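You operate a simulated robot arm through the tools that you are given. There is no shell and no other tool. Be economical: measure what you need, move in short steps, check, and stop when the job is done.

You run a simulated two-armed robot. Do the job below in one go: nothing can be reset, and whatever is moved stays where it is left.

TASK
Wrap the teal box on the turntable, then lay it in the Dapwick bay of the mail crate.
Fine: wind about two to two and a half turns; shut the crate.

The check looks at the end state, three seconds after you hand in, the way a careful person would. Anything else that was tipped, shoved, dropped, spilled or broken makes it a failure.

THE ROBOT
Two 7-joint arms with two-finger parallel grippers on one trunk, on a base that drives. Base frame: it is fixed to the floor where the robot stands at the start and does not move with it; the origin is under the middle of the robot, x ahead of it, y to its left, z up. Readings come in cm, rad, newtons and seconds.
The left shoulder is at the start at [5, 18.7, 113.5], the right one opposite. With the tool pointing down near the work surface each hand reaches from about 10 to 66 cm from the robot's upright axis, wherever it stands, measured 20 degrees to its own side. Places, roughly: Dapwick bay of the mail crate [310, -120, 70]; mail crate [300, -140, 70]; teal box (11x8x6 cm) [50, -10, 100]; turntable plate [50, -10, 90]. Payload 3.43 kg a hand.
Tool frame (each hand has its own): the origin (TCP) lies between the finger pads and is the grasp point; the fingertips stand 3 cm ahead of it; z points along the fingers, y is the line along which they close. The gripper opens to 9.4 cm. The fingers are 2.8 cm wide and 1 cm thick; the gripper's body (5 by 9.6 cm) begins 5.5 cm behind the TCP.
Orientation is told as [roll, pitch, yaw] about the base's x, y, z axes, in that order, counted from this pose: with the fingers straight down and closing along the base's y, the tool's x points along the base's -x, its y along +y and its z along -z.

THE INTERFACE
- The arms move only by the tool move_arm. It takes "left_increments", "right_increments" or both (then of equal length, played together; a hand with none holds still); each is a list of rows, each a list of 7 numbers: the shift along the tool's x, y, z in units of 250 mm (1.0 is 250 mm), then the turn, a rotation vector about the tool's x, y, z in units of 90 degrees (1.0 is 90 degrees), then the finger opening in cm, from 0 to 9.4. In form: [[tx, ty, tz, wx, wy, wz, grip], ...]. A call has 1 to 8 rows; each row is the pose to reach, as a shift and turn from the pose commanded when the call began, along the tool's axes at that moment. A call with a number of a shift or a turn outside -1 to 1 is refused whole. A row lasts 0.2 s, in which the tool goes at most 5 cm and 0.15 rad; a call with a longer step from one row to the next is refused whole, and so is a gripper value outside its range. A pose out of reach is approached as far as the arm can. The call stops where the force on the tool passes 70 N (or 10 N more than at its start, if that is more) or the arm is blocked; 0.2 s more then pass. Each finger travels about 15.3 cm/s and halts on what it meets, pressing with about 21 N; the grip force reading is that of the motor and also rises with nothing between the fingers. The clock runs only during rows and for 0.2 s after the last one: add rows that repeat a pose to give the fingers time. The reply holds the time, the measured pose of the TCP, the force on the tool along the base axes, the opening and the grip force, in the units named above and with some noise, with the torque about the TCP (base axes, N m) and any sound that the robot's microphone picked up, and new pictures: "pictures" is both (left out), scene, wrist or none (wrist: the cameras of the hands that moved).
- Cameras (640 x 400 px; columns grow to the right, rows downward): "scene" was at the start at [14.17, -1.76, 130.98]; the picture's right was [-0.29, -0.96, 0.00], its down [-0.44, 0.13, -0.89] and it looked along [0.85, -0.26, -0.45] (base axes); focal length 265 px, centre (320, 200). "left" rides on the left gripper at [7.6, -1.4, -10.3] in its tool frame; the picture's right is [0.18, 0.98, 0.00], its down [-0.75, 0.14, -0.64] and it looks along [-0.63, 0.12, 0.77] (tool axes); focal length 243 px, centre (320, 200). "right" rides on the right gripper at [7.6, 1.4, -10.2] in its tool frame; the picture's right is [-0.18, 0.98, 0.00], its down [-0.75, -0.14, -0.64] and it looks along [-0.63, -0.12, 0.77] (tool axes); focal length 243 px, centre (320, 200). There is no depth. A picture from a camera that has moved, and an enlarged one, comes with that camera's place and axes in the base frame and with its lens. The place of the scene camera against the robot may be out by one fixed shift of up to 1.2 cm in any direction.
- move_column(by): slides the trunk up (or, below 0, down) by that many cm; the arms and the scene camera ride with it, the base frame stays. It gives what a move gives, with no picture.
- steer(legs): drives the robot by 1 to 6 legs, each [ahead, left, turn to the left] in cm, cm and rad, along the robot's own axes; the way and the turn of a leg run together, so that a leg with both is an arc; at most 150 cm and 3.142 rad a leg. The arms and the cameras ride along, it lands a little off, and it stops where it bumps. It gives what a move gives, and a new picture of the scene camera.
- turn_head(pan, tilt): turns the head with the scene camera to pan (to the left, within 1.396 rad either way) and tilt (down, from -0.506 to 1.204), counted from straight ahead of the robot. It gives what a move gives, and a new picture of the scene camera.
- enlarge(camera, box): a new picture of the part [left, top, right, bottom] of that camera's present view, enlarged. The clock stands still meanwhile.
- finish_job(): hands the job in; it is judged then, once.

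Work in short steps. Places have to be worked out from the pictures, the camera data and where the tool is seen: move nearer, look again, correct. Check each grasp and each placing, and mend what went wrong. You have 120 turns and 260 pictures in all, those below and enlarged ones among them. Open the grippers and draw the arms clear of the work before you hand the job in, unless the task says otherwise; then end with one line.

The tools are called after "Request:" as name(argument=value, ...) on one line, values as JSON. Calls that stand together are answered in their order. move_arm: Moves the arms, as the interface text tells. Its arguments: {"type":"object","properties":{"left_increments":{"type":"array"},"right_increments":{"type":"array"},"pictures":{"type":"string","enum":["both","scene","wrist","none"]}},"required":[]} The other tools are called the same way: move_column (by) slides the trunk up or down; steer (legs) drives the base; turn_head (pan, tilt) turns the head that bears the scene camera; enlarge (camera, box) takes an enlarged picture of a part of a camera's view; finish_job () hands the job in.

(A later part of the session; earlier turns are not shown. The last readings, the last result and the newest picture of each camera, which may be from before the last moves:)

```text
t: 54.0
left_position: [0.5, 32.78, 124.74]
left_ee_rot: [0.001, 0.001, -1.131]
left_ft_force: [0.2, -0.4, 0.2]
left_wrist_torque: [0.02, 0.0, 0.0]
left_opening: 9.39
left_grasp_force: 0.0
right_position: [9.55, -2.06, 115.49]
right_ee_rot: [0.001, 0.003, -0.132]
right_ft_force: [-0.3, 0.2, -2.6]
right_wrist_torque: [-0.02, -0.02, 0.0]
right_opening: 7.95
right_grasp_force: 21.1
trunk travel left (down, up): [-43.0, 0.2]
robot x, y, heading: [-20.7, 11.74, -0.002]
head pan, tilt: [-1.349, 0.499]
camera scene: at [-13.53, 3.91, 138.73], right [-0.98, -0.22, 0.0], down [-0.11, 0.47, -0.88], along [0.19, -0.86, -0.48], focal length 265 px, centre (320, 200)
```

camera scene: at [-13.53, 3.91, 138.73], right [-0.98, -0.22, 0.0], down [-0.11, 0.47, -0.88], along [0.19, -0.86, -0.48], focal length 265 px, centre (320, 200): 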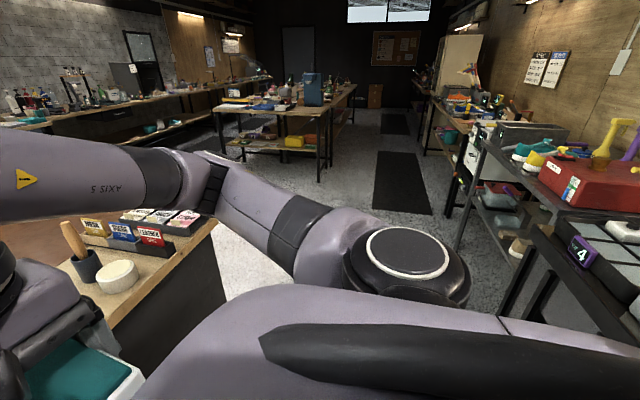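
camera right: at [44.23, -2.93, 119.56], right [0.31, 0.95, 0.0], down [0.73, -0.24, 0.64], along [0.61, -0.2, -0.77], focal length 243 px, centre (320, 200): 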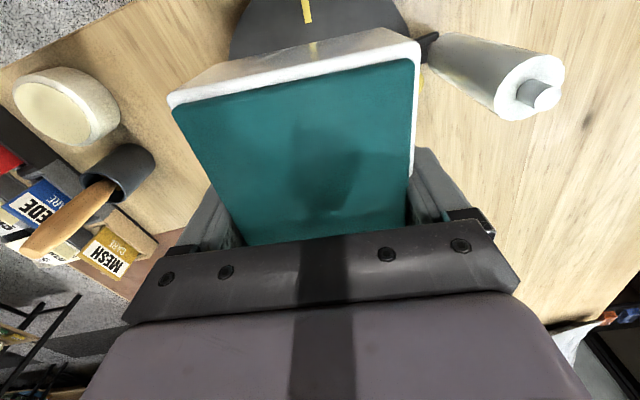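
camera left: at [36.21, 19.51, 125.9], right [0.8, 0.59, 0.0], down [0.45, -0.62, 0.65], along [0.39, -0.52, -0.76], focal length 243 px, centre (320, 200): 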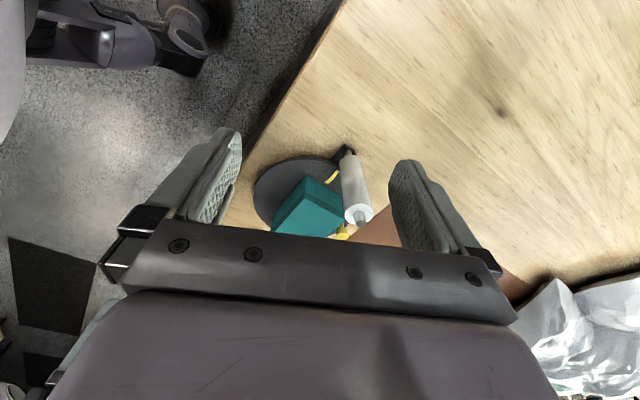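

Rear bench was what I touched; the lane to the right is open. I move 9 cm ahead, then strafe right past the table's end.

Request:
steer(legs=[[9, 0, 0], [0, -125, 0]])

Request:
turn_head(pan=0.0, tilt=0.3)

```text
t: 60.9
left_position: [8.92, -92.02, 124.64]
left_ee_rot: [0.004, 0.001, -1.144]
left_ft_force: [0.6, 0.1, 0.3]
left_wrist_torque: [-0.01, 0.05, -0.03]
left_opening: 9.41
left_grasp_force: 0.3
right_position: [17.64, -126.95, 115.45]
right_ee_rot: [0.0, 0.002, -0.146]
right_ft_force: [0.3, -0.2, -2.3]
right_wrist_torque: [0.01, 0.0, 0.0]
right_opening: 7.94
right_grasp_force: 20.8
trunk travel left (down, up): [-43.0, 0.2]
robot x, y, heading: [-12.89, -112.35, -0.011]
head pan, tilt: [-1.349, 0.499]
camera scene: at [-5.44, -120.68, 138.73], right [-0.98, -0.21, 0.0], down [-0.1, 0.47, -0.88], along [0.18, -0.86, -0.48], focal length 265 px, centre (320, 200)
```

scene: 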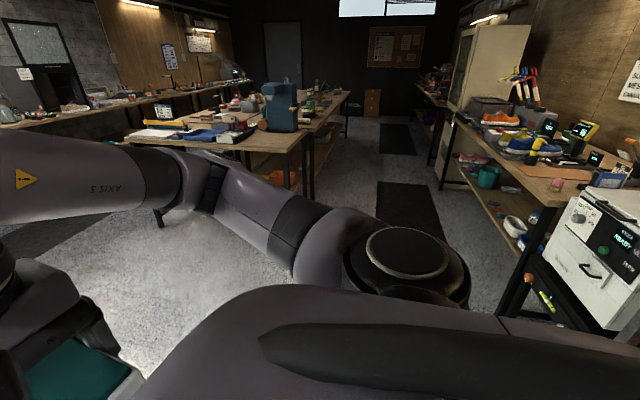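

```text
t: 62.4
left_position: [9.08, -92.08, 124.79]
left_ee_rot: [0.003, 0.0, -1.146]
left_ft_force: [0.3, 0.8, -0.6]
left_wrist_torque: [-0.01, 0.01, 0.0]
left_opening: 9.38
left_grasp_force: 0.1
right_position: [17.69, -126.88, 115.3]
right_ee_rot: [-0.001, 0.001, -0.144]
right_ft_force: [0.3, -0.3, -2.3]
right_wrist_torque: [0.0, -0.03, -0.02]
right_opening: 7.92
right_grasp_force: 21.4
trunk travel left (down, up): [-43.0, 0.2]
robot x, y, heading: [-12.5, -112.78, -0.015]
head pan, tilt: [0.0, 0.3]
camera scene: at [2.02, -111.89, 140.57], right [-0.01, -1.0, 0.0], down [-0.3, 0.0, -0.96], along [0.96, -0.01, -0.3], focal length 265 px, centre (320, 200)
```

scene: 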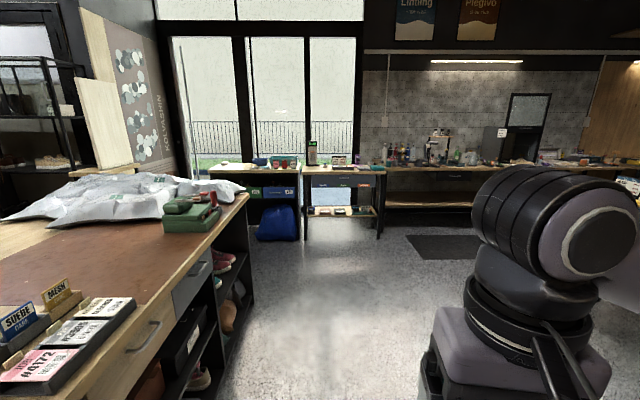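

The aisle ahead is clear. I zoom on the far benches, where the crate should be around pixel (344,180).

Request:
enlarge(camera="scene", box=[210, 130, 400, 250])

```text
3.33 times, centred on (305, 190) of scene
camera zoom: at [2.02, -111.89, 140.57], right [-0.01, -1.0, 0.0], down [-0.3, 0.0, -0.96], along [0.96, -0.01, -0.3], focal length 883 px, centre (370, 233)
```

zoom: 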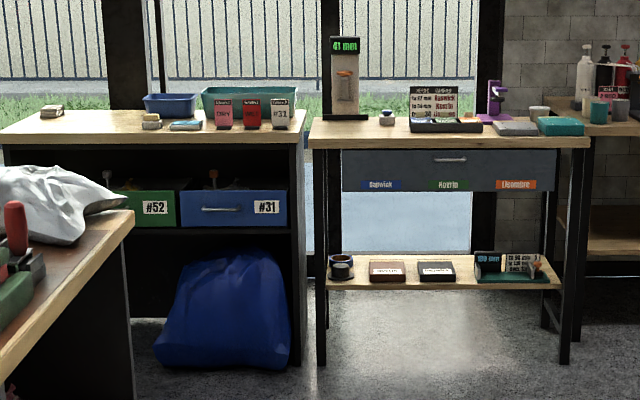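

The crate is a drawer under the far bench with bays labelled Dapwick (left), a green one and an orange one, and a handle near [285,-141,78]. I drive up the aisle.

Request:
steer(legs=[[150, 0, 0], [30, -40, 0]])

Request:
turn_head(pan=0.2, tilt=0.5)

```text
t: 72.4
left_position: [188.32, -135.29, 124.76]
left_ee_rot: [0.002, 0.0, -1.153]
left_ft_force: [0.6, 0.1, 0.6]
left_wrist_torque: [0.0, -0.01, 0.0]
left_opening: 9.4
left_grasp_force: 0.0
right_position: [196.47, -170.26, 115.53]
right_ee_rot: [-0.002, 0.002, -0.153]
right_ft_force: [0.1, -0.3, -2.3]
right_wrist_torque: [0.02, 0.0, 0.02]
right_opening: 7.92
right_grasp_force: 21.0
trunk travel left (down, up): [-43.0, 0.2]
robot x, y, heading: [166.1, -155.17, -0.018]
head pan, tilt: [0.0, 0.3]
camera scene: at [181.0, -155.12, 140.57], right [-0.02, -1.0, 0.0], down [-0.3, 0.01, -0.96], along [0.95, -0.02, -0.3], focal length 265 px, centre (320, 200)
```

scene: 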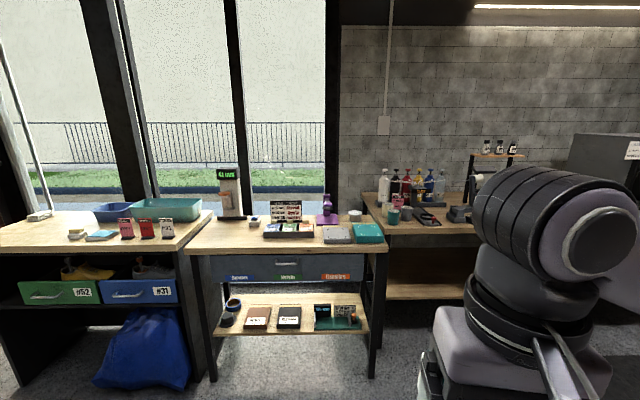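

```text
t: 73.1
left_position: [188.29, -135.26, 124.65]
left_ee_rot: [0.001, -0.001, -1.154]
left_ft_force: [-0.1, 0.8, -1.0]
left_wrist_torque: [0.04, -0.01, -0.03]
left_opening: 9.43
left_grasp_force: 0.1
right_position: [196.43, -170.33, 115.52]
right_ee_rot: [-0.001, 0.003, -0.155]
right_ft_force: [0.2, -0.2, -2.0]
right_wrist_torque: [-0.02, -0.03, -0.02]
right_opening: 7.92
right_grasp_force: 20.4
trunk travel left (down, up): [-43.0, 0.2]
robot x, y, heading: [166.48, -155.66, -0.022]
head pan, tilt: [0.201, 0.499]
camera scene: at [180.6, -153.27, 138.74], right [0.18, -0.98, 0.0], down [-0.47, -0.08, -0.88], along [0.86, 0.15, -0.48], focal length 265 px, centre (320, 200)
```

scene: 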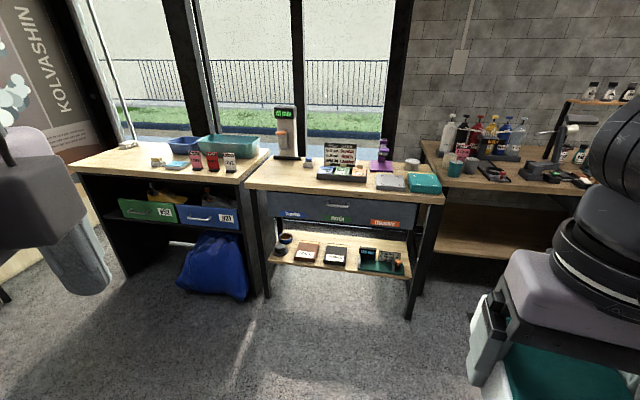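

Request:
enlarge(camera="scene", box=[240, 130, 450, 280])

Request:
enlarge(camera="scene", box=[310, 130, 370, 185])

```text
2.67 times, centred on (345, 205) of scene
camera zoom: at [180.6, -153.27, 138.74], right [0.18, -0.98, 0.0], down [-0.47, -0.08, -0.88], along [0.86, 0.15, -0.48], focal length 706 px, centre (253, 187)
```

zoom: 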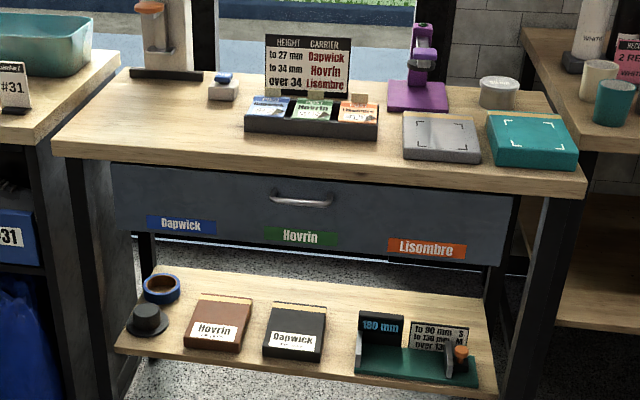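

```text
7.27 times, centred on (340, 158) of scene
camera zoom: at [180.6, -153.27, 138.74], right [0.18, -0.98, 0.0], down [-0.47, -0.08, -0.88], along [0.86, 0.15, -0.48], focal length 1926 px, centre (174, 509)
```

zoom: 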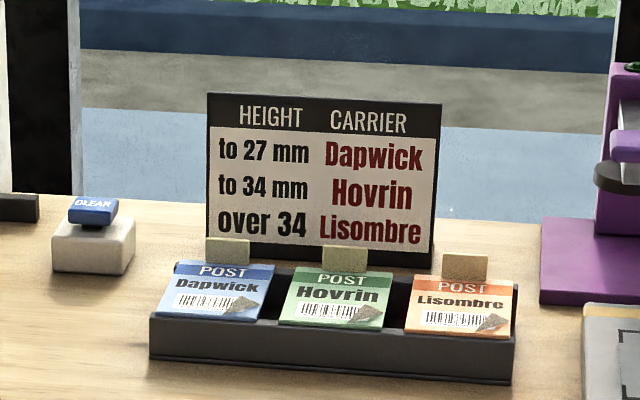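

I can read it: a drawer with Dapwick (left, y≈-121), Hovrin and Lisombre bays; handle ≈[287,-142,77.5]. I lower the trunk and drive closer.

Request:
move_column(by=-22)

Request:
steer(legs=[[45, 0, 0.02]])

Request:
turn_head(pan=0.2, tilt=0.6)

```text
t: 75.5
left_position: [188.21, -135.46, 102.69]
left_ee_rot: [0.001, 0.0, -1.152]
left_ft_force: [0.7, 0.2, 0.1]
left_wrist_torque: [-0.01, 0.02, 0.03]
left_opening: 9.4
left_grasp_force: 0.0
right_position: [196.42, -170.2, 93.53]
right_ee_rot: [0.0, 0.001, -0.154]
right_ft_force: [0.8, -0.3, -2.3]
right_wrist_torque: [0.01, -0.01, -0.04]
right_opening: 7.91
right_grasp_force: 20.8
trunk travel left (down, up): [-21.0, 22.2]
robot x, y, heading: [166.37, -155.78, -0.022]
head pan, tilt: [0.201, 0.499]
```

```text
t: 78.2
left_position: [232.19, -135.38, 102.77]
left_ee_rot: [0.004, 0.0, -1.132]
left_ft_force: [0.2, -0.6, -0.5]
left_wrist_torque: [-0.03, -0.01, 0.0]
left_opening: 9.4
left_grasp_force: 0.0
right_position: [241.51, -170.05, 93.48]
right_ee_rot: [0.0, 0.003, -0.132]
right_ft_force: [-0.4, 0.2, -2.5]
right_wrist_torque: [0.02, 0.01, 0.0]
right_opening: 7.92
right_grasp_force: 20.8
trunk travel left (down, up): [-21.0, 22.2]
robot x, y, heading: [210.64, -156.42, 0.0]
head pan, tilt: [0.201, 0.499]
camera scene: at [225.17, -153.46, 116.73], right [0.2, -0.98, 0.0], down [-0.47, -0.1, -0.88], along [0.86, 0.17, -0.48], focal length 265 px, centre (320, 200)
```

scene: 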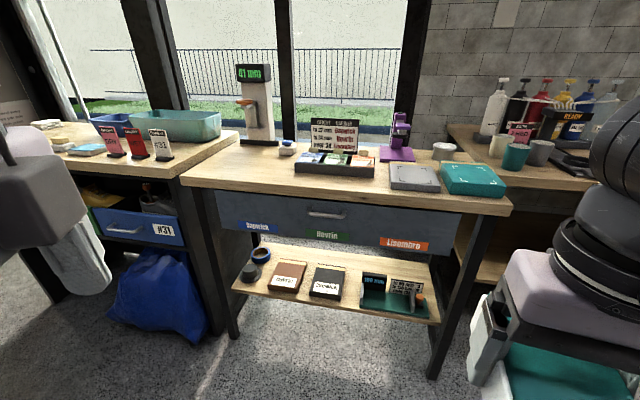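

```text
t: 78.8
left_position: [232.33, -135.41, 102.69]
left_ee_rot: [0.003, 0.0, -1.131]
left_ft_force: [-0.5, 0.2, 0.5]
left_wrist_torque: [-0.03, 0.02, 0.02]
left_opening: 9.38
left_grasp_force: 0.0
right_position: [241.37, -170.08, 93.44]
right_ee_rot: [0.001, 0.002, -0.133]
right_ft_force: [-0.4, -0.5, -2.2]
right_wrist_torque: [0.0, -0.02, 0.03]
right_opening: 7.95
right_grasp_force: 20.7
trunk travel left (down, up): [-21.0, 22.2]
robot x, y, heading: [210.84, -155.86, -0.004]
head pan, tilt: [0.201, 0.6]
camera scene: at [224.9, -153.51, 115.83], right [0.2, -0.98, 0.0], down [-0.55, -0.11, -0.83], along [0.81, 0.16, -0.56], focal length 265 px, centre (320, 200)
```

scene: 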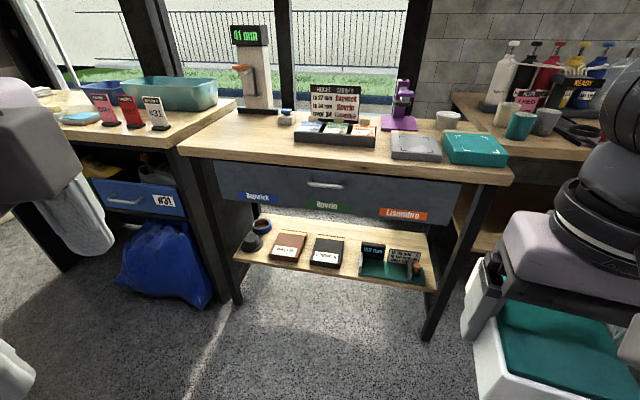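

Handle re-triangulates to ≈[287.5,-142.8,77.5]. I bring the left hand forward while turning its yaw to -90°.

Request:
move_arm(left_increments=[[-0.08, 0.17, 0, 0, 0, 0.07, 9.4], [-0.16, 0.34, 0, 0, 0, 0.14, 9.4], [-0.24, 0.51, 0, 0, 0, 0.21, 9.4], [-0.32, 0.68, 0, 0, 0, 0.28, 9.4]], pictures="none")

Request:
move_arm(left_increments=[[0, 0, 0.03, -0.09, 0, 0, 9.4], [0, 0, 0.06, -0.18, 0, 0, 9.4], [0, 0, 0.09, -0.27, 0, 0, 9.4], [0, 0, 0.12, -0.36, 0, 0, 9.4], [0, 0, 0.15, -0.45, 0, 0, 9.4], [0, 0, 0.18, -0.54, 0, 0, 9.4], [0, 0, 0.21, -0.63, 0, 0, 6], [0, 0, 0.24, -0.72, 0, 0, 5]], pictures="both")

```text
t: 79.8
left_position: [239.84, -142.82, 99.76]
left_ee_rot: [0.003, -0.001, -1.569]
left_ft_force: [0.4, -0.2, 0.3]
left_wrist_torque: [-0.01, 0.0, 0.01]
left_opening: 9.4
left_grasp_force: 0.0
left hand out of reach, approached as far as the arm can: row 2, 3, 4
right_position: [241.36, -170.15, 93.44]
right_ee_rot: [0.001, 0.001, -0.132]
right_ft_force: [-0.2, -0.5, -2.2]
right_wrist_torque: [0.0, -0.02, 0.02]
right_opening: 7.93
right_grasp_force: 21.0
trunk travel left (down, up): [-21.0, 22.2]
robot x, y, heading: [210.84, -156.01, -0.002]
head pan, tilt: [0.201, 0.6]
```

```text
t: 81.6
left_position: [245.67, -149.4, 96.29]
left_ee_rot: [1.134, -0.038, -1.487]
left_ft_force: [-0.2, -0.7, -1.2]
left_wrist_torque: [0.0, 0.0, 0.01]
left_opening: 5.0
left_grasp_force: 0.0
left hand out of reach, approached as far as the arm can: row 5, 6, 7, 8
right_position: [241.37, -170.08, 93.5]
right_ee_rot: [-0.001, 0.002, -0.132]
right_ft_force: [-0.5, -0.6, -1.6]
right_wrist_torque: [-0.01, 0.03, 0.01]
right_opening: 7.93
right_grasp_force: 20.9
trunk travel left (down, up): [-21.0, 22.2]
robot x, y, heading: [210.85, -156.31, 0.0]
head pan, tilt: [0.201, 0.6]
camera scene: at [224.9, -153.56, 115.83], right [0.2, -0.98, 0.0], down [-0.55, -0.11, -0.83], along [0.81, 0.16, -0.56], focal length 265 px, centre (320, 200)
camera left: at [235.15, -142.55, 98.86], right [0.4, 0.25, 0.88], down [-0.46, -0.78, 0.43], along [0.8, -0.57, -0.19], focal length 243 px, centre (320, 200)
```

scene: 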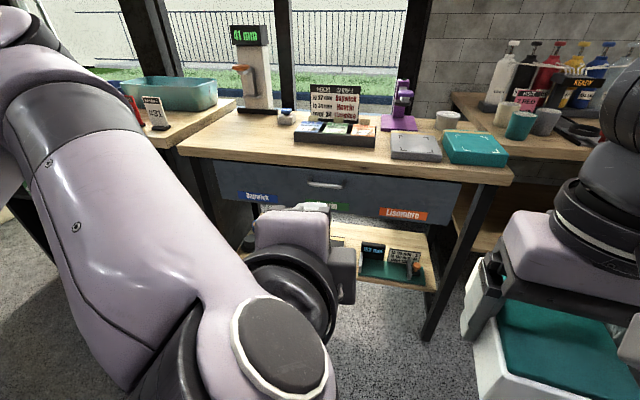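
left: 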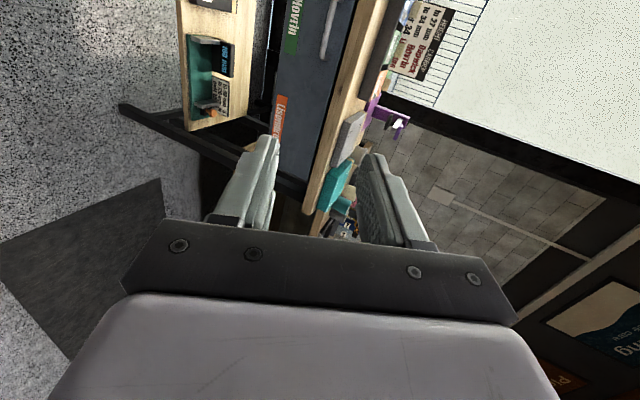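

The left hand now points forward and ~25° down with fingers closing vertically, which suits the handle. I test moving it forward and down to handle height.

Request:
move_arm(left_increments=[[0.041, -0.095, 0.137, 0, 0, 0, 5], [0.082, -0.19, 0.274, 0, 0, 0, 5], [0.123, -0.286, 0.41, 0, 0, 0, 5], [0.164, -0.381, 0.547, 0, 0, 0, 5], [0.205, -0.476, 0.684, 0, 0, 0, 5]], pictures="both")

```text
t: 82.8
left_position: [254.34, -144.58, 77.31]
left_ee_rot: [1.132, 0.0, -1.572]
left_ft_force: [0.4, 0.7, 0.2]
left_wrist_torque: [0.02, 0.01, 0.01]
left_opening: 5.01
left_grasp_force: 0.0
right_position: [241.36, -169.98, 93.45]
right_ee_rot: [-0.001, 0.002, -0.133]
right_ft_force: [-1.2, 0.4, -1.6]
right_wrist_torque: [-0.01, 0.02, -0.01]
right_opening: 7.92
right_grasp_force: 21.1
trunk travel left (down, up): [-21.0, 22.2]
robot x, y, heading: [210.78, -156.4, -0.002]
head pan, tilt: [0.201, 0.6]
camera scene: at [224.93, -153.45, 115.82], right [0.2, -0.98, 0.0], down [-0.55, -0.11, -0.82], along [0.81, 0.16, -0.57], focal length 265 px, centre (320, 200)
camera left: at [244.59, -136.93, 80.25], right [0.42, 0.18, 0.89], down [-0.52, -0.75, 0.4], along [0.74, -0.63, -0.22], focal length 243 px, centre (320, 200)
```

scene: 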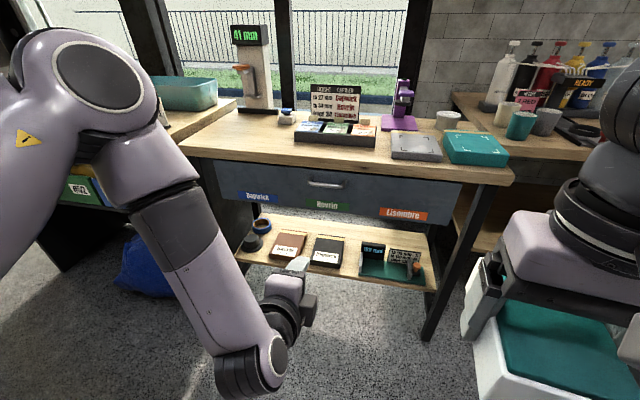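
left: 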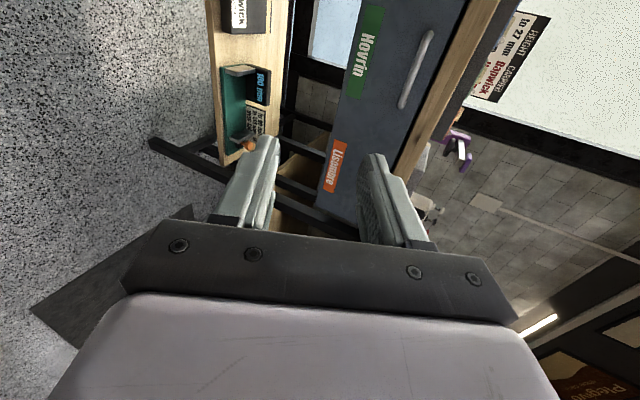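

The pose is clean, and the handle reads y -138…-148, z≈77.1. I drive 20 cm ahead.

Request:
steer(legs=[[20, 1.5, 0]])

Request:
move_arm(left_increments=[[0, 0, 0, 0, 0, 0, 5]], pictures="wrist")

```text
t: 84.4
left_position: [274.33, -143.11, 77.3]
left_ee_rot: [1.133, -0.002, -1.571]
left_ft_force: [-0.8, 0.8, 0.1]
left_wrist_torque: [0.01, -0.03, -0.03]
left_opening: 5.0
left_grasp_force: 0.1
right_position: [261.37, -168.7, 93.51]
right_ee_rot: [0.001, 0.001, -0.132]
right_ft_force: [0.3, -0.3, -1.7]
right_wrist_torque: [-0.01, -0.02, 0.0]
right_opening: 7.92
right_grasp_force: 21.1
trunk travel left (down, up): [-21.0, 22.2]
robot x, y, heading: [230.75, -154.65, -0.002]
head pan, tilt: [0.201, 0.6]
camera scene: at [244.84, -152.02, 115.82], right [0.2, -0.98, 0.0], down [-0.55, -0.11, -0.82], along [0.81, 0.16, -0.57], focal length 265 px, centre (320, 200)
```

scene: 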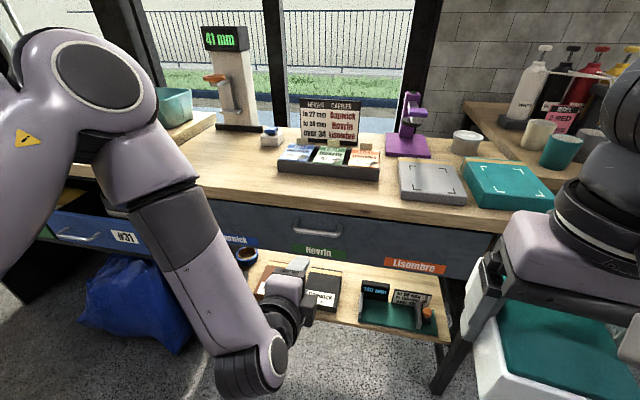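

```text
t: 84.8
left_position: [274.38, -143.02, 77.41]
left_ee_rot: [1.133, 0.002, -1.569]
left_ft_force: [-0.1, -0.2, 0.4]
left_wrist_torque: [-0.01, 0.01, 0.0]
left_opening: 4.98
left_grasp_force: 0.0
right_position: [261.41, -168.56, 93.35]
right_ee_rot: [0.001, 0.003, -0.134]
right_ft_force: [-0.4, 0.0, -2.9]
right_wrist_torque: [0.02, -0.02, -0.01]
right_opening: 7.91
right_grasp_force: 21.1
trunk travel left (down, up): [-21.0, 22.2]
robot x, y, heading: [230.77, -154.79, -0.001]
head pan, tilt: [0.201, 0.6]
camera left: at [264.48, -135.52, 80.32], right [0.42, 0.18, 0.89], down [-0.52, -0.75, 0.4], along [0.74, -0.63, -0.22], focal length 243 px, centre (320, 200)
```

left: 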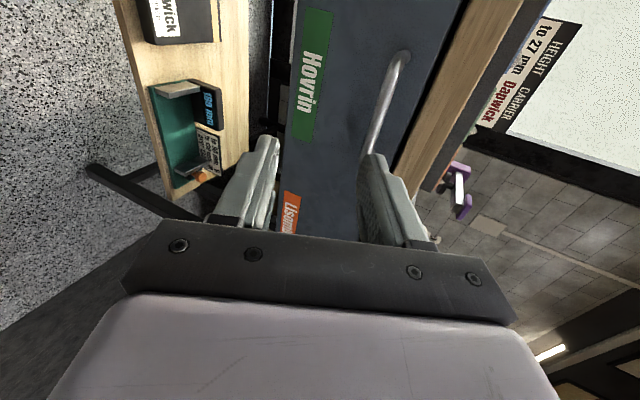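

The handle lines up with the gripper in y and z. I advance with a 3.6 cm opening until the bar is between the fingertips.

Request:
move_arm(left_increments=[[0, 0.063, 0.121, 0, 0, 0, 3.8], [0, 0.125, 0.242, 0, 0, 0, 3.6], [0, 0.17, 0.33, 0, 0, 0, 3.6]], pictures="both")

Request:
enlarge(camera="left", box=[220, 20, 460, 220])

```text
t: 85.6
left_position: [283.64, -143.17, 77.7]
left_ee_rot: [1.133, 0.0, -1.575]
left_ft_force: [0.2, -0.3, 0.7]
left_wrist_torque: [0.02, -0.03, 0.02]
left_opening: 3.62
left_grasp_force: 0.1
right_position: [261.31, -168.65, 93.38]
right_ee_rot: [0.0, 0.002, -0.134]
right_ft_force: [0.0, -0.3, -2.4]
right_wrist_torque: [-0.02, 0.0, -0.02]
right_opening: 7.9
right_grasp_force: 20.9
trunk travel left (down, up): [-21.0, 22.2]
robot x, y, heading: [230.89, -154.47, -0.001]
head pan, tilt: [0.201, 0.6]
camera scene: at [244.83, -152.02, 115.82], right [0.2, -0.98, 0.0], down [-0.55, -0.11, -0.82], along [0.81, 0.16, -0.57], focal length 265 px, centre (320, 200)
camera left: at [273.71, -135.54, 80.65], right [0.42, 0.18, 0.89], down [-0.52, -0.75, 0.4], along [0.74, -0.63, -0.22], focal length 243 px, centre (320, 200)
```

scene: 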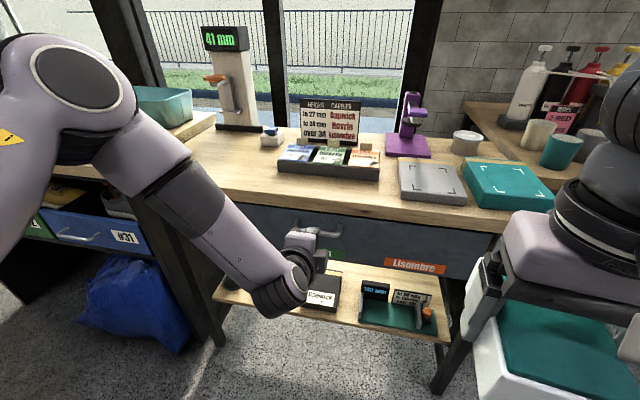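
left: 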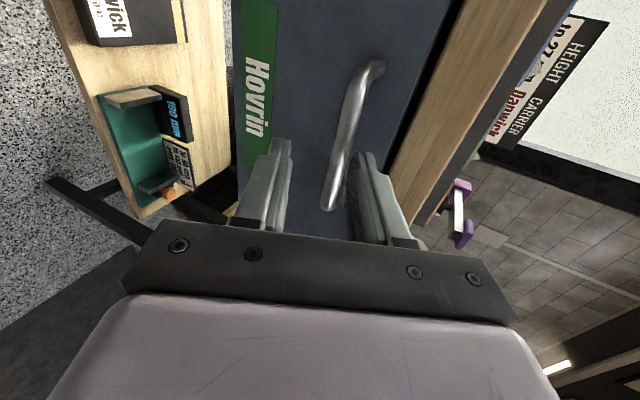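

```text
2.00 times, centred on (340, 120) of left
camera zoom: at [273.71, -135.54, 80.65], right [0.42, 0.18, 0.89], down [-0.52, -0.75, 0.4], along [0.74, -0.63, -0.22], focal length 485 px, centre (280, 360)
```

zoom: 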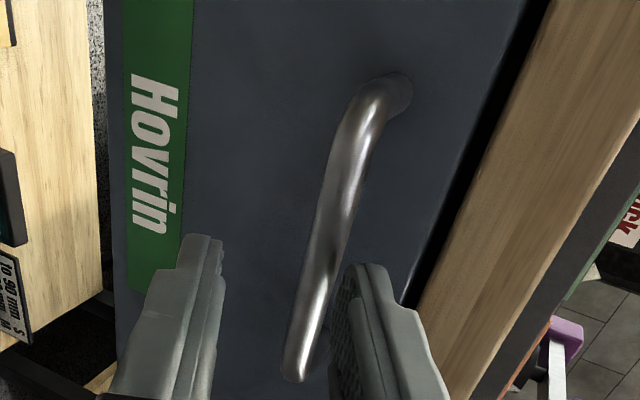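

The bar is between the fingers, nearer the upper one. I advance 1 cm, rise slightly and close.

Request:
move_arm(left_increments=[[0, 0.028, 0.031, 0, 0, 0, 3.6], [0, 0.028, 0.031, 0, 0, 0, 0.5], [0, 0.028, 0.031, 0, 0, 0, 0.5], [0, 0.028, 0.031, 0, 0, 0, 0.5]], pictures="wrist")

```text
t: 86.6
left_position: [284.64, -143.01, 78.23]
left_ee_rot: [1.142, 0.001, -1.571]
left_ft_force: [0.4, 1.7, 18.7]
left_wrist_torque: [0.16, -0.58, 0.13]
left_opening: 1.49
left_grasp_force: 9.4
right_position: [261.11, -168.49, 93.5]
right_ee_rot: [0.001, -0.001, -0.132]
right_ft_force: [-0.2, 0.1, -2.4]
right_wrist_torque: [-0.01, -0.01, 0.02]
right_opening: 7.92
right_grasp_force: 21.5
trunk travel left (down, up): [-21.0, 22.2]
robot x, y, heading: [231.18, -154.35, -0.003]
head pan, tilt: [0.201, 0.6]
camera left: at [274.71, -135.56, 81.2], right [0.41, 0.18, 0.89], down [-0.52, -0.75, 0.4], along [0.75, -0.63, -0.21], focal length 243 px, centre (320, 200)
```

left: 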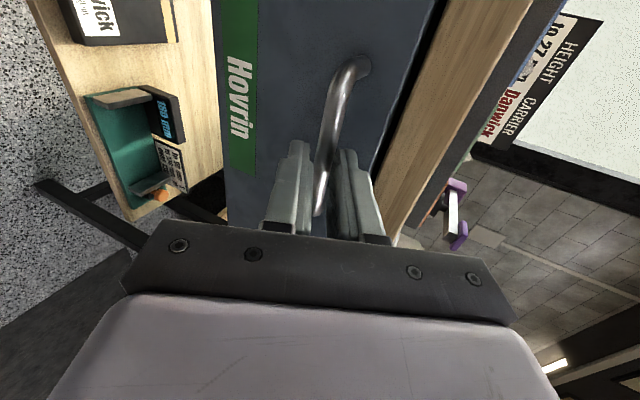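

Gripped. I pull straight out 10 cm with the arm.

Request:
move_arm(left_increments=[[0, -0.035, -0.094, 0, 0, 0, 0.5], [0, -0.077, -0.185, 0, 0, 0, 0.5], [0, -0.12, -0.275, 0, 0, 0, 0.5], [0, -0.162, -0.365, 0, 0, 0, 0.5]], pictures="scene")

```text
t: 87.6
left_position: [274.62, -143.04, 78.17]
left_ee_rot: [1.131, 0.002, -1.57]
left_ft_force: [0.4, -0.2, -0.4]
left_wrist_torque: [0.01, 0.0, -0.04]
left_opening: 0.49
left_grasp_force: 0.0
right_position: [261.29, -168.56, 93.37]
right_ee_rot: [-0.001, 0.001, -0.132]
right_ft_force: [0.2, 0.4, -1.6]
right_wrist_torque: [0.01, -0.02, 0.02]
right_opening: 7.9
right_grasp_force: 20.8
trunk travel left (down, up): [-21.0, 22.2]
robot x, y, heading: [230.78, -154.57, 0.001]
head pan, tilt: [0.201, 0.6]
camera scene: at [244.83, -152.02, 115.81], right [0.2, -0.98, 0.0], down [-0.55, -0.11, -0.83], along [0.81, 0.16, -0.56], focal length 265 px, centre (320, 200)
```

scene: 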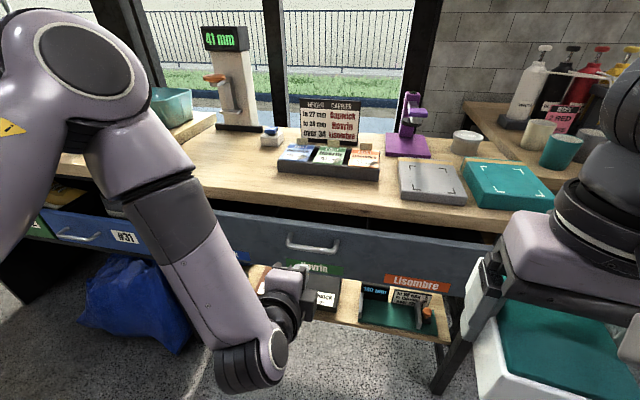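

It slipped off the fingertips but the drawer came out ~4 cm. I reopen and go back with a deeper bite, checking with the wrist camera.

Request:
move_arm(left_increments=[[0, 0, 0, 0, 0, 0, 3.6], [0, 0.036, 0.085, 0, 0, 0, 3.6], [0, 0.09, 0.21, 0, 0, 0, 3.6]], pictures="wrist")

Request:
enlarge(camera="left", box=[220, 20, 460, 220])

```text
t: 88.4
left_position: [280.47, -143.11, 77.99]
left_ee_rot: [1.132, -0.001, -1.572]
left_ft_force: [0.5, 0.4, -0.4]
left_wrist_torque: [0.03, 0.0, 0.02]
left_opening: 3.61
left_grasp_force: 0.1
right_position: [261.35, -168.65, 93.35]
right_ee_rot: [-0.001, 0.002, -0.132]
right_ft_force: [0.1, -0.3, -1.5]
right_wrist_torque: [0.0, -0.01, -0.03]
right_opening: 7.92
right_grasp_force: 20.9
trunk travel left (down, up): [-21.0, 22.2]
robot x, y, heading: [230.59, -154.66, 0.001]
head pan, tilt: [0.201, 0.6]
camera left: at [270.54, -135.61, 80.96], right [0.42, 0.18, 0.89], down [-0.52, -0.75, 0.4], along [0.74, -0.63, -0.22], focal length 243 px, centre (320, 200)
```

left: 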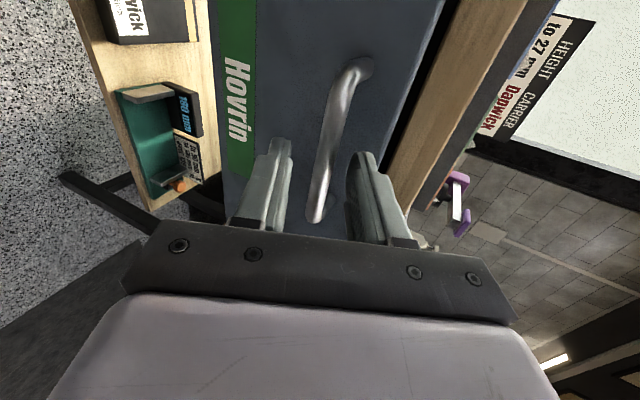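

```text
2.00 times, centred on (340, 120) of left
camera zoom: at [270.54, -135.61, 80.96], right [0.42, 0.18, 0.89], down [-0.52, -0.75, 0.4], along [0.74, -0.63, -0.22], focal length 485 px, centre (280, 360)
```

zoom: 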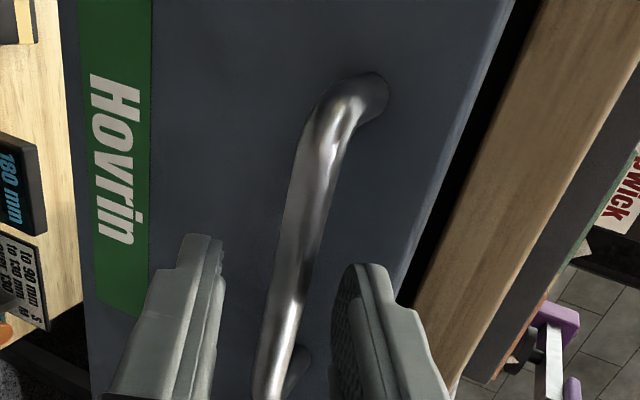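

The bar is centred between the fingers, about 2.5 cm ahead of the TCP. I advance 1.3 cm along the tool and close fully.

Request:
move_arm(left_increments=[[0, 0.002, 0.03, 0, 0, 0, 3.6], [0, 0.002, 0.054, 0, 0, 0, 3.0], [0, 0.002, 0.054, 0, 0, 0, 0], [0, 0.002, 0.054, 0, 0, 0, 0], [0, 0.002, 0.054, 0, 0, 0, 0]], pictures="wrist")

```text
t: 89.6
left_position: [281.63, -143.13, 77.69]
left_ee_rot: [1.138, -0.001, -1.571]
left_ft_force: [0.8, 0.9, 14.0]
left_wrist_torque: [-0.54, -0.19, 0.31]
left_opening: 1.19
left_grasp_force: 44.6
right_position: [261.14, -168.53, 93.58]
right_ee_rot: [0.001, -0.001, -0.133]
right_ft_force: [-0.3, -0.4, -2.4]
right_wrist_torque: [0.05, -0.01, -0.02]
right_opening: 7.9
right_grasp_force: 20.8
trunk travel left (down, up): [-21.0, 22.2]
robot x, y, heading: [230.99, -154.58, -0.002]
head pan, tilt: [0.201, 0.6]
camera left: at [271.78, -135.61, 80.58], right [0.41, 0.18, 0.89], down [-0.52, -0.75, 0.4], along [0.75, -0.63, -0.21], focal length 243 px, centre (320, 200)
```

left: 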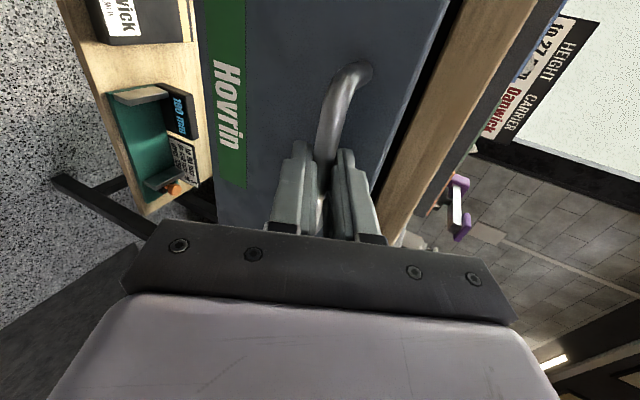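

Firm grip on the bar now. I pull 12 cm straight out.

Request:
move_arm(left_increments=[[0, -0.03, -0.072, 0, 0, 0, 0], [0, -0.065, -0.145, 0, 0, 0, 0], [0, -0.1, -0.218, 0, 0, 0, 0], [0, -0.132, -0.29, 0, 0, 0, 0], [0, -0.166, -0.362, 0, 0, 0, 0], [0, -0.2, -0.434, 0, 0, 0, 0]], pictures="scene")

```text
t: 91.0
left_position: [269.47, -143.28, 77.72]
left_ee_rot: [1.135, 0.0, -1.575]
left_ft_force: [-0.7, -10.1, 17.7]
left_wrist_torque: [-0.37, -0.15, 0.92]
left_opening: 1.16
left_grasp_force: 44.9
right_position: [261.11, -168.69, 93.51]
right_ee_rot: [0.001, 0.001, -0.133]
right_ft_force: [0.4, -0.7, -2.7]
right_wrist_torque: [0.03, -0.02, 0.03]
right_opening: 7.9
right_grasp_force: 21.0
trunk travel left (down, up): [-21.0, 22.2]
robot x, y, heading: [230.36, -155.1, -0.0]
head pan, tilt: [0.201, 0.6]
camera scene: at [244.73, -152.12, 115.84], right [0.2, -0.98, 0.0], down [-0.55, -0.11, -0.83], along [0.81, 0.16, -0.56], focal length 265 px, centre (320, 200)
```

scene: 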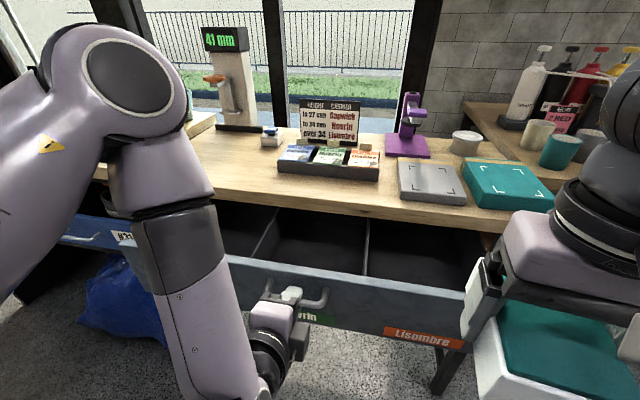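

The drawer slides nicely and is ~16 cm open. I draw it another 9 cm by backing the base while holding the handle.

Request:
steer(legs=[[-9, 0, 0]])

```text
t: 92.1
left_position: [260.87, -143.2, 77.69]
left_ee_rot: [1.136, 0.0, -1.571]
left_ft_force: [16.1, -13.6, 12.1]
left_wrist_torque: [-0.26, -0.19, 1.01]
left_opening: 1.16
left_grasp_force: 45.3
right_position: [252.39, -168.62, 93.4]
right_ee_rot: [0.0, 0.002, -0.131]
right_ft_force: [0.2, -0.1, -1.6]
right_wrist_torque: [-0.01, 0.0, 0.01]
right_opening: 7.9
right_grasp_force: 20.9
trunk travel left (down, up): [-21.0, 22.2]
robot x, y, heading: [221.88, -154.36, 0.0]
head pan, tilt: [0.201, 0.6]
camera scene: at [235.97, -152.12, 115.83], right [0.2, -0.98, 0.0], down [-0.55, -0.11, -0.82], along [0.81, 0.16, -0.57], focal length 265 px, centre (320, 200)
```

scene: 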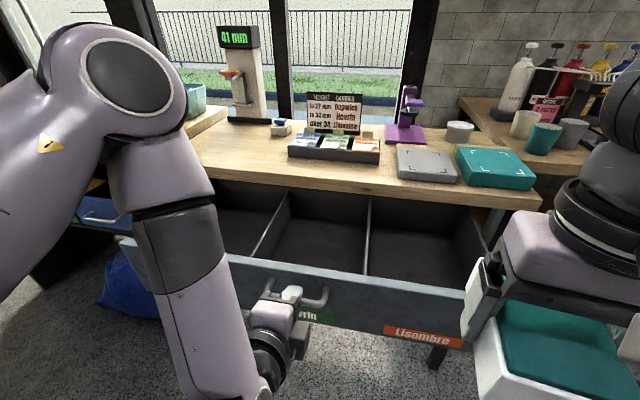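

Open ~25 cm, enough. I open the left fingers, back the base off, then raise the left hand out of the way.

Request:
move_arm(left_increments=[[0, 0, 0, 0, 0, 0, 5], [0, 0, 0, 0, 0, 0, 5]], pictures="none")

Request:
steer(legs=[[-13, 0, 0]])

Request:
move_arm(left_increments=[[0, 0.15, -0.07, 0, 0, 0, 5], [0, 0.3, -0.14, 0, 0, 0, 5], [0, 0.45, -0.21, 0, 0, 0, 5], [0, 0.6, -0.28, 0, 0, 0, 3]], pictures="scene")

```text
t: 92.7
left_position: [260.75, -143.04, 77.77]
left_ee_rot: [1.138, -0.003, -1.57]
left_ft_force: [0.0, -0.5, 1.3]
left_wrist_torque: [-0.02, -0.02, 0.0]
left_opening: 5.0
left_grasp_force: 0.1
right_position: [252.46, -168.58, 93.5]
right_ee_rot: [0.001, 0.002, -0.134]
right_ft_force: [1.3, -0.1, -2.1]
right_wrist_torque: [0.04, 0.03, -0.02]
right_opening: 7.9
right_grasp_force: 20.7
trunk travel left (down, up): [-21.0, 22.2]
robot x, y, heading: [221.56, -154.94, -0.002]
head pan, tilt: [0.201, 0.6]
```

```text
t: 94.0
left_position: [247.85, -143.12, 77.7]
left_ee_rot: [1.137, -0.003, -1.572]
left_ft_force: [-0.2, 0.4, -0.2]
left_wrist_torque: [0.01, 0.04, 0.02]
left_opening: 4.99
left_grasp_force: 0.2
right_position: [239.39, -168.49, 93.48]
right_ee_rot: [0.001, 0.002, -0.131]
right_ft_force: [-0.9, 0.2, -1.8]
right_wrist_torque: [-0.01, -0.02, 0.02]
right_opening: 7.91
right_grasp_force: 20.9
trunk travel left (down, up): [-21.0, 22.2]
robot x, y, heading: [208.79, -154.35, 0.001]
head pan, tilt: [0.201, 0.6]
camera scene: at [222.94, -152.0, 115.83], right [0.2, -0.98, 0.0], down [-0.55, -0.11, -0.83], along [0.81, 0.16, -0.56], focal length 265 px, centre (320, 200)
```

scene: 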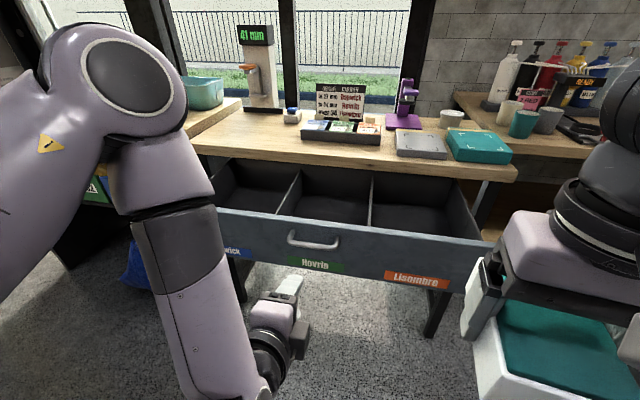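

```text
t: 95.0
left_position: [248.26, -143.3, 94.34]
left_ee_rot: [1.136, 0.0, -1.572]
left_ft_force: [0.3, 0.1, 0.1]
left_wrist_torque: [-0.01, -0.01, -0.03]
left_opening: 3.01
left_grasp_force: 0.2
left hand out of reach, approached as far as the arm can: row 3
right_position: [239.41, -168.6, 93.32]
right_ee_rot: [-0.001, 0.001, -0.13]
right_ft_force: [0.1, 0.6, -2.9]
right_wrist_torque: [0.02, 0.05, -0.01]
right_opening: 7.9
right_grasp_force: 21.4
trunk travel left (down, up): [-21.0, 22.2]
robot x, y, heading: [208.77, -154.81, 0.001]
head pan, tilt: [0.201, 0.6]
camera scene: at [222.92, -152.0, 115.82], right [0.2, -0.98, 0.0], down [-0.55, -0.11, -0.83], along [0.81, 0.16, -0.56], focal length 265 px, centre (320, 200)
```

scene: 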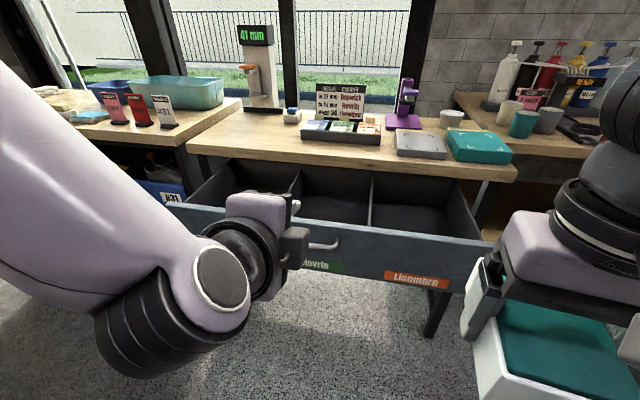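

Now I strafe 48 cm left so the right hand faces the Dapwick bay.

Request:
steer(legs=[[0, 48, 0]])

Request:
turn_head(pan=-0.25, tilt=0.6)

```text
t: 97.8
left_position: [248.06, -95.3, 94.2]
left_ee_rot: [1.138, -0.001, -1.571]
left_ft_force: [0.4, 0.7, 0.8]
left_wrist_torque: [0.02, -0.01, 0.0]
left_opening: 2.96
left_grasp_force: 0.0
right_position: [239.47, -120.61, 93.49]
right_ee_rot: [0.001, 0.001, -0.131]
right_ft_force: [-0.7, -0.8, -1.8]
right_wrist_torque: [0.02, 0.02, -0.01]
right_opening: 7.91
right_grasp_force: 20.5
trunk travel left (down, up): [-21.0, 22.2]
robot x, y, heading: [208.47, -106.58, 0.002]
head pan, tilt: [0.201, 0.6]
camera scene: at [222.92, -104.08, 115.82], right [0.2, -0.98, 0.0], down [-0.55, -0.11, -0.82], along [0.81, 0.17, -0.57], focal length 265 px, centre (320, 200)
```

scene: 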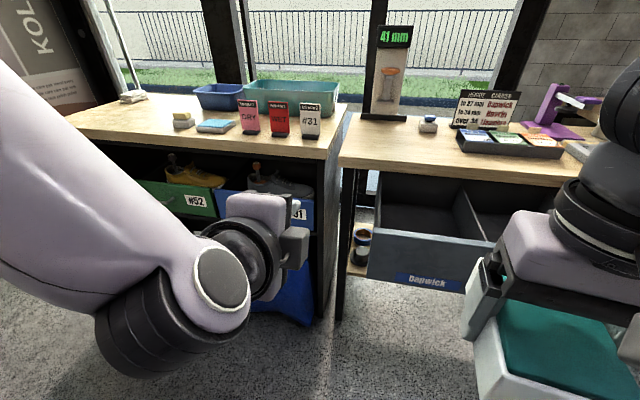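

```text
t: 98.8
left_position: [248.03, -95.34, 94.25]
left_ee_rot: [1.138, 0.0, -1.569]
left_ft_force: [-0.7, 0.5, 0.5]
left_wrist_torque: [0.01, -0.01, 0.03]
left_opening: 3.01
left_grasp_force: 0.0
right_position: [239.48, -120.65, 93.47]
right_ee_rot: [0.0, 0.002, -0.129]
right_ft_force: [0.3, -0.1, -1.6]
right_wrist_torque: [-0.02, -0.01, 0.0]
right_opening: 7.91
right_grasp_force: 20.5
trunk travel left (down, up): [-21.0, 22.2]
robot x, y, heading: [208.54, -106.59, 0.002]
head pan, tilt: [-0.25, 0.6]
camera scene: at [222.83, -108.03, 115.82], right [-0.24, -0.97, 0.0], down [-0.55, 0.14, -0.82], along [0.8, -0.2, -0.57], focal length 265 px, centre (320, 200)
```

scene: 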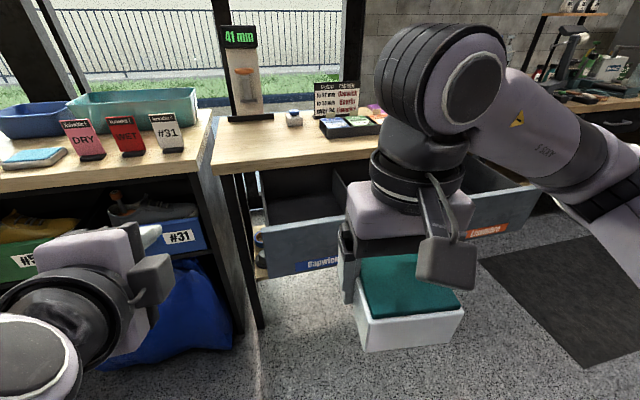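

The bay runs y≈-108…-131, drawer front x≈263.5. I drive 14 cm forward, then extend the box over the bay (x≈277, y≈-119.5) with yaw squared up.

Request:
steer(legs=[[14, 0, 0]])

Request:
move_arm(right_increments=[[-0.16, 0.02, 0, 0, 0, -0.04, 7], [-0.32, 0.04, 0, 0, 0, -0.082, 7], [-0.48, 0.07, 0, 0, 0, -0.082, 7], [-0.64, 0.09, 0, 0, 0, -0.082, 7], [-0.8, 0.11, 0, 0, 0, -0.082, 7], [-0.94, 0.125, 0, 0, 0, -0.082, 7]], pictures="both")

```text
t: 100.1
left_position: [262.04, -95.15, 94.34]
left_ee_rot: [1.136, -0.001, -1.567]
left_ft_force: [-0.7, 1.3, -0.3]
left_wrist_torque: [0.0, -0.02, -0.01]
left_opening: 3.02
left_grasp_force: 0.1
right_position: [253.54, -120.53, 93.47]
right_ee_rot: [0.0, 0.002, -0.129]
right_ft_force: [-0.4, -0.1, -2.3]
right_wrist_torque: [-0.01, -0.03, 0.0]
right_opening: 7.91
right_grasp_force: 21.1
trunk travel left (down, up): [-21.0, 22.2]
robot x, y, heading: [222.83, -106.69, 0.003]
head pan, tilt: [-0.25, 0.6]
camera scene: at [236.9, -107.99, 115.82], right [-0.24, -0.97, 0.0], down [-0.55, 0.14, -0.82], along [0.8, -0.2, -0.57], focal length 265 px, centre (320, 200)
```

scene: 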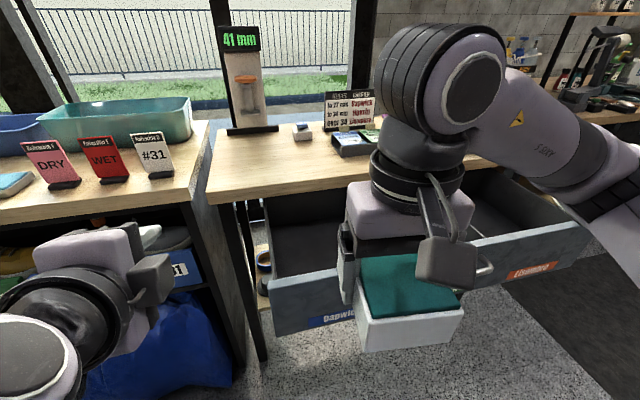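

```text
t: 101.5
left_position: [262.15, -95.12, 94.36]
left_ee_rot: [1.136, -0.002, -1.568]
left_ft_force: [-1.4, -0.3, 0.1]
left_wrist_torque: [-0.01, -0.02, 0.03]
left_opening: 2.99
left_grasp_force: 0.0
right_position: [277.23, -120.53, 93.45]
right_ee_rot: [0.0, 0.0, 0.004]
right_ft_force: [-0.5, -0.3, -2.8]
right_wrist_torque: [-0.02, -0.01, 0.01]
right_opening: 7.92
right_grasp_force: 20.6
trunk travel left (down, up): [-21.0, 22.2]
robot x, y, heading: [223.06, -106.52, 0.006]
head pan, tilt: [-0.25, 0.6]
camera scene: at [236.89, -107.97, 115.82], right [-0.24, -0.97, 0.0], down [-0.55, 0.14, -0.82], along [0.8, -0.2, -0.57], focal length 265 px, centre (320, 200)
camera right: at [269.55, -118.97, 103.71], right [0.18, 0.98, 0.0], down [0.75, -0.14, 0.64], along [0.63, -0.12, -0.77], focal length 243 px, centre (320, 200)
```

scene: 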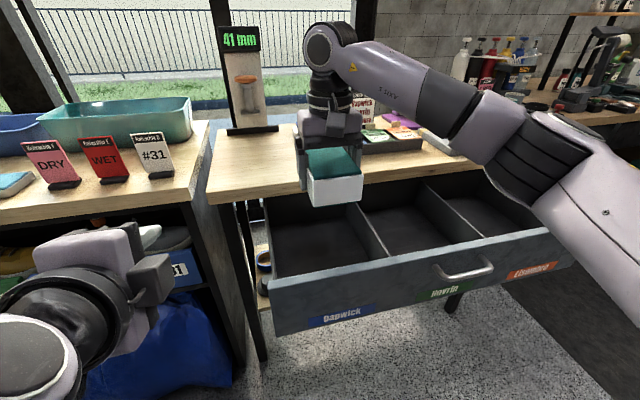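
right: 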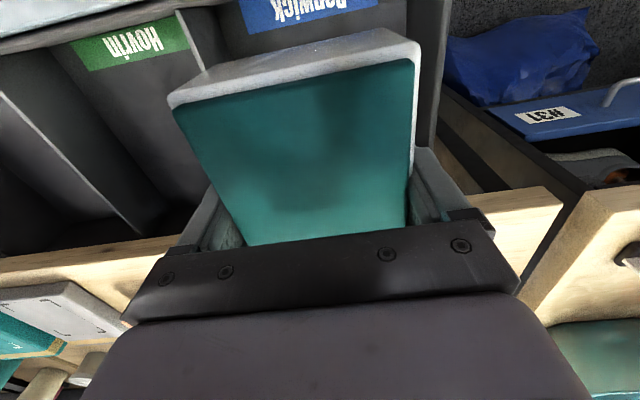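

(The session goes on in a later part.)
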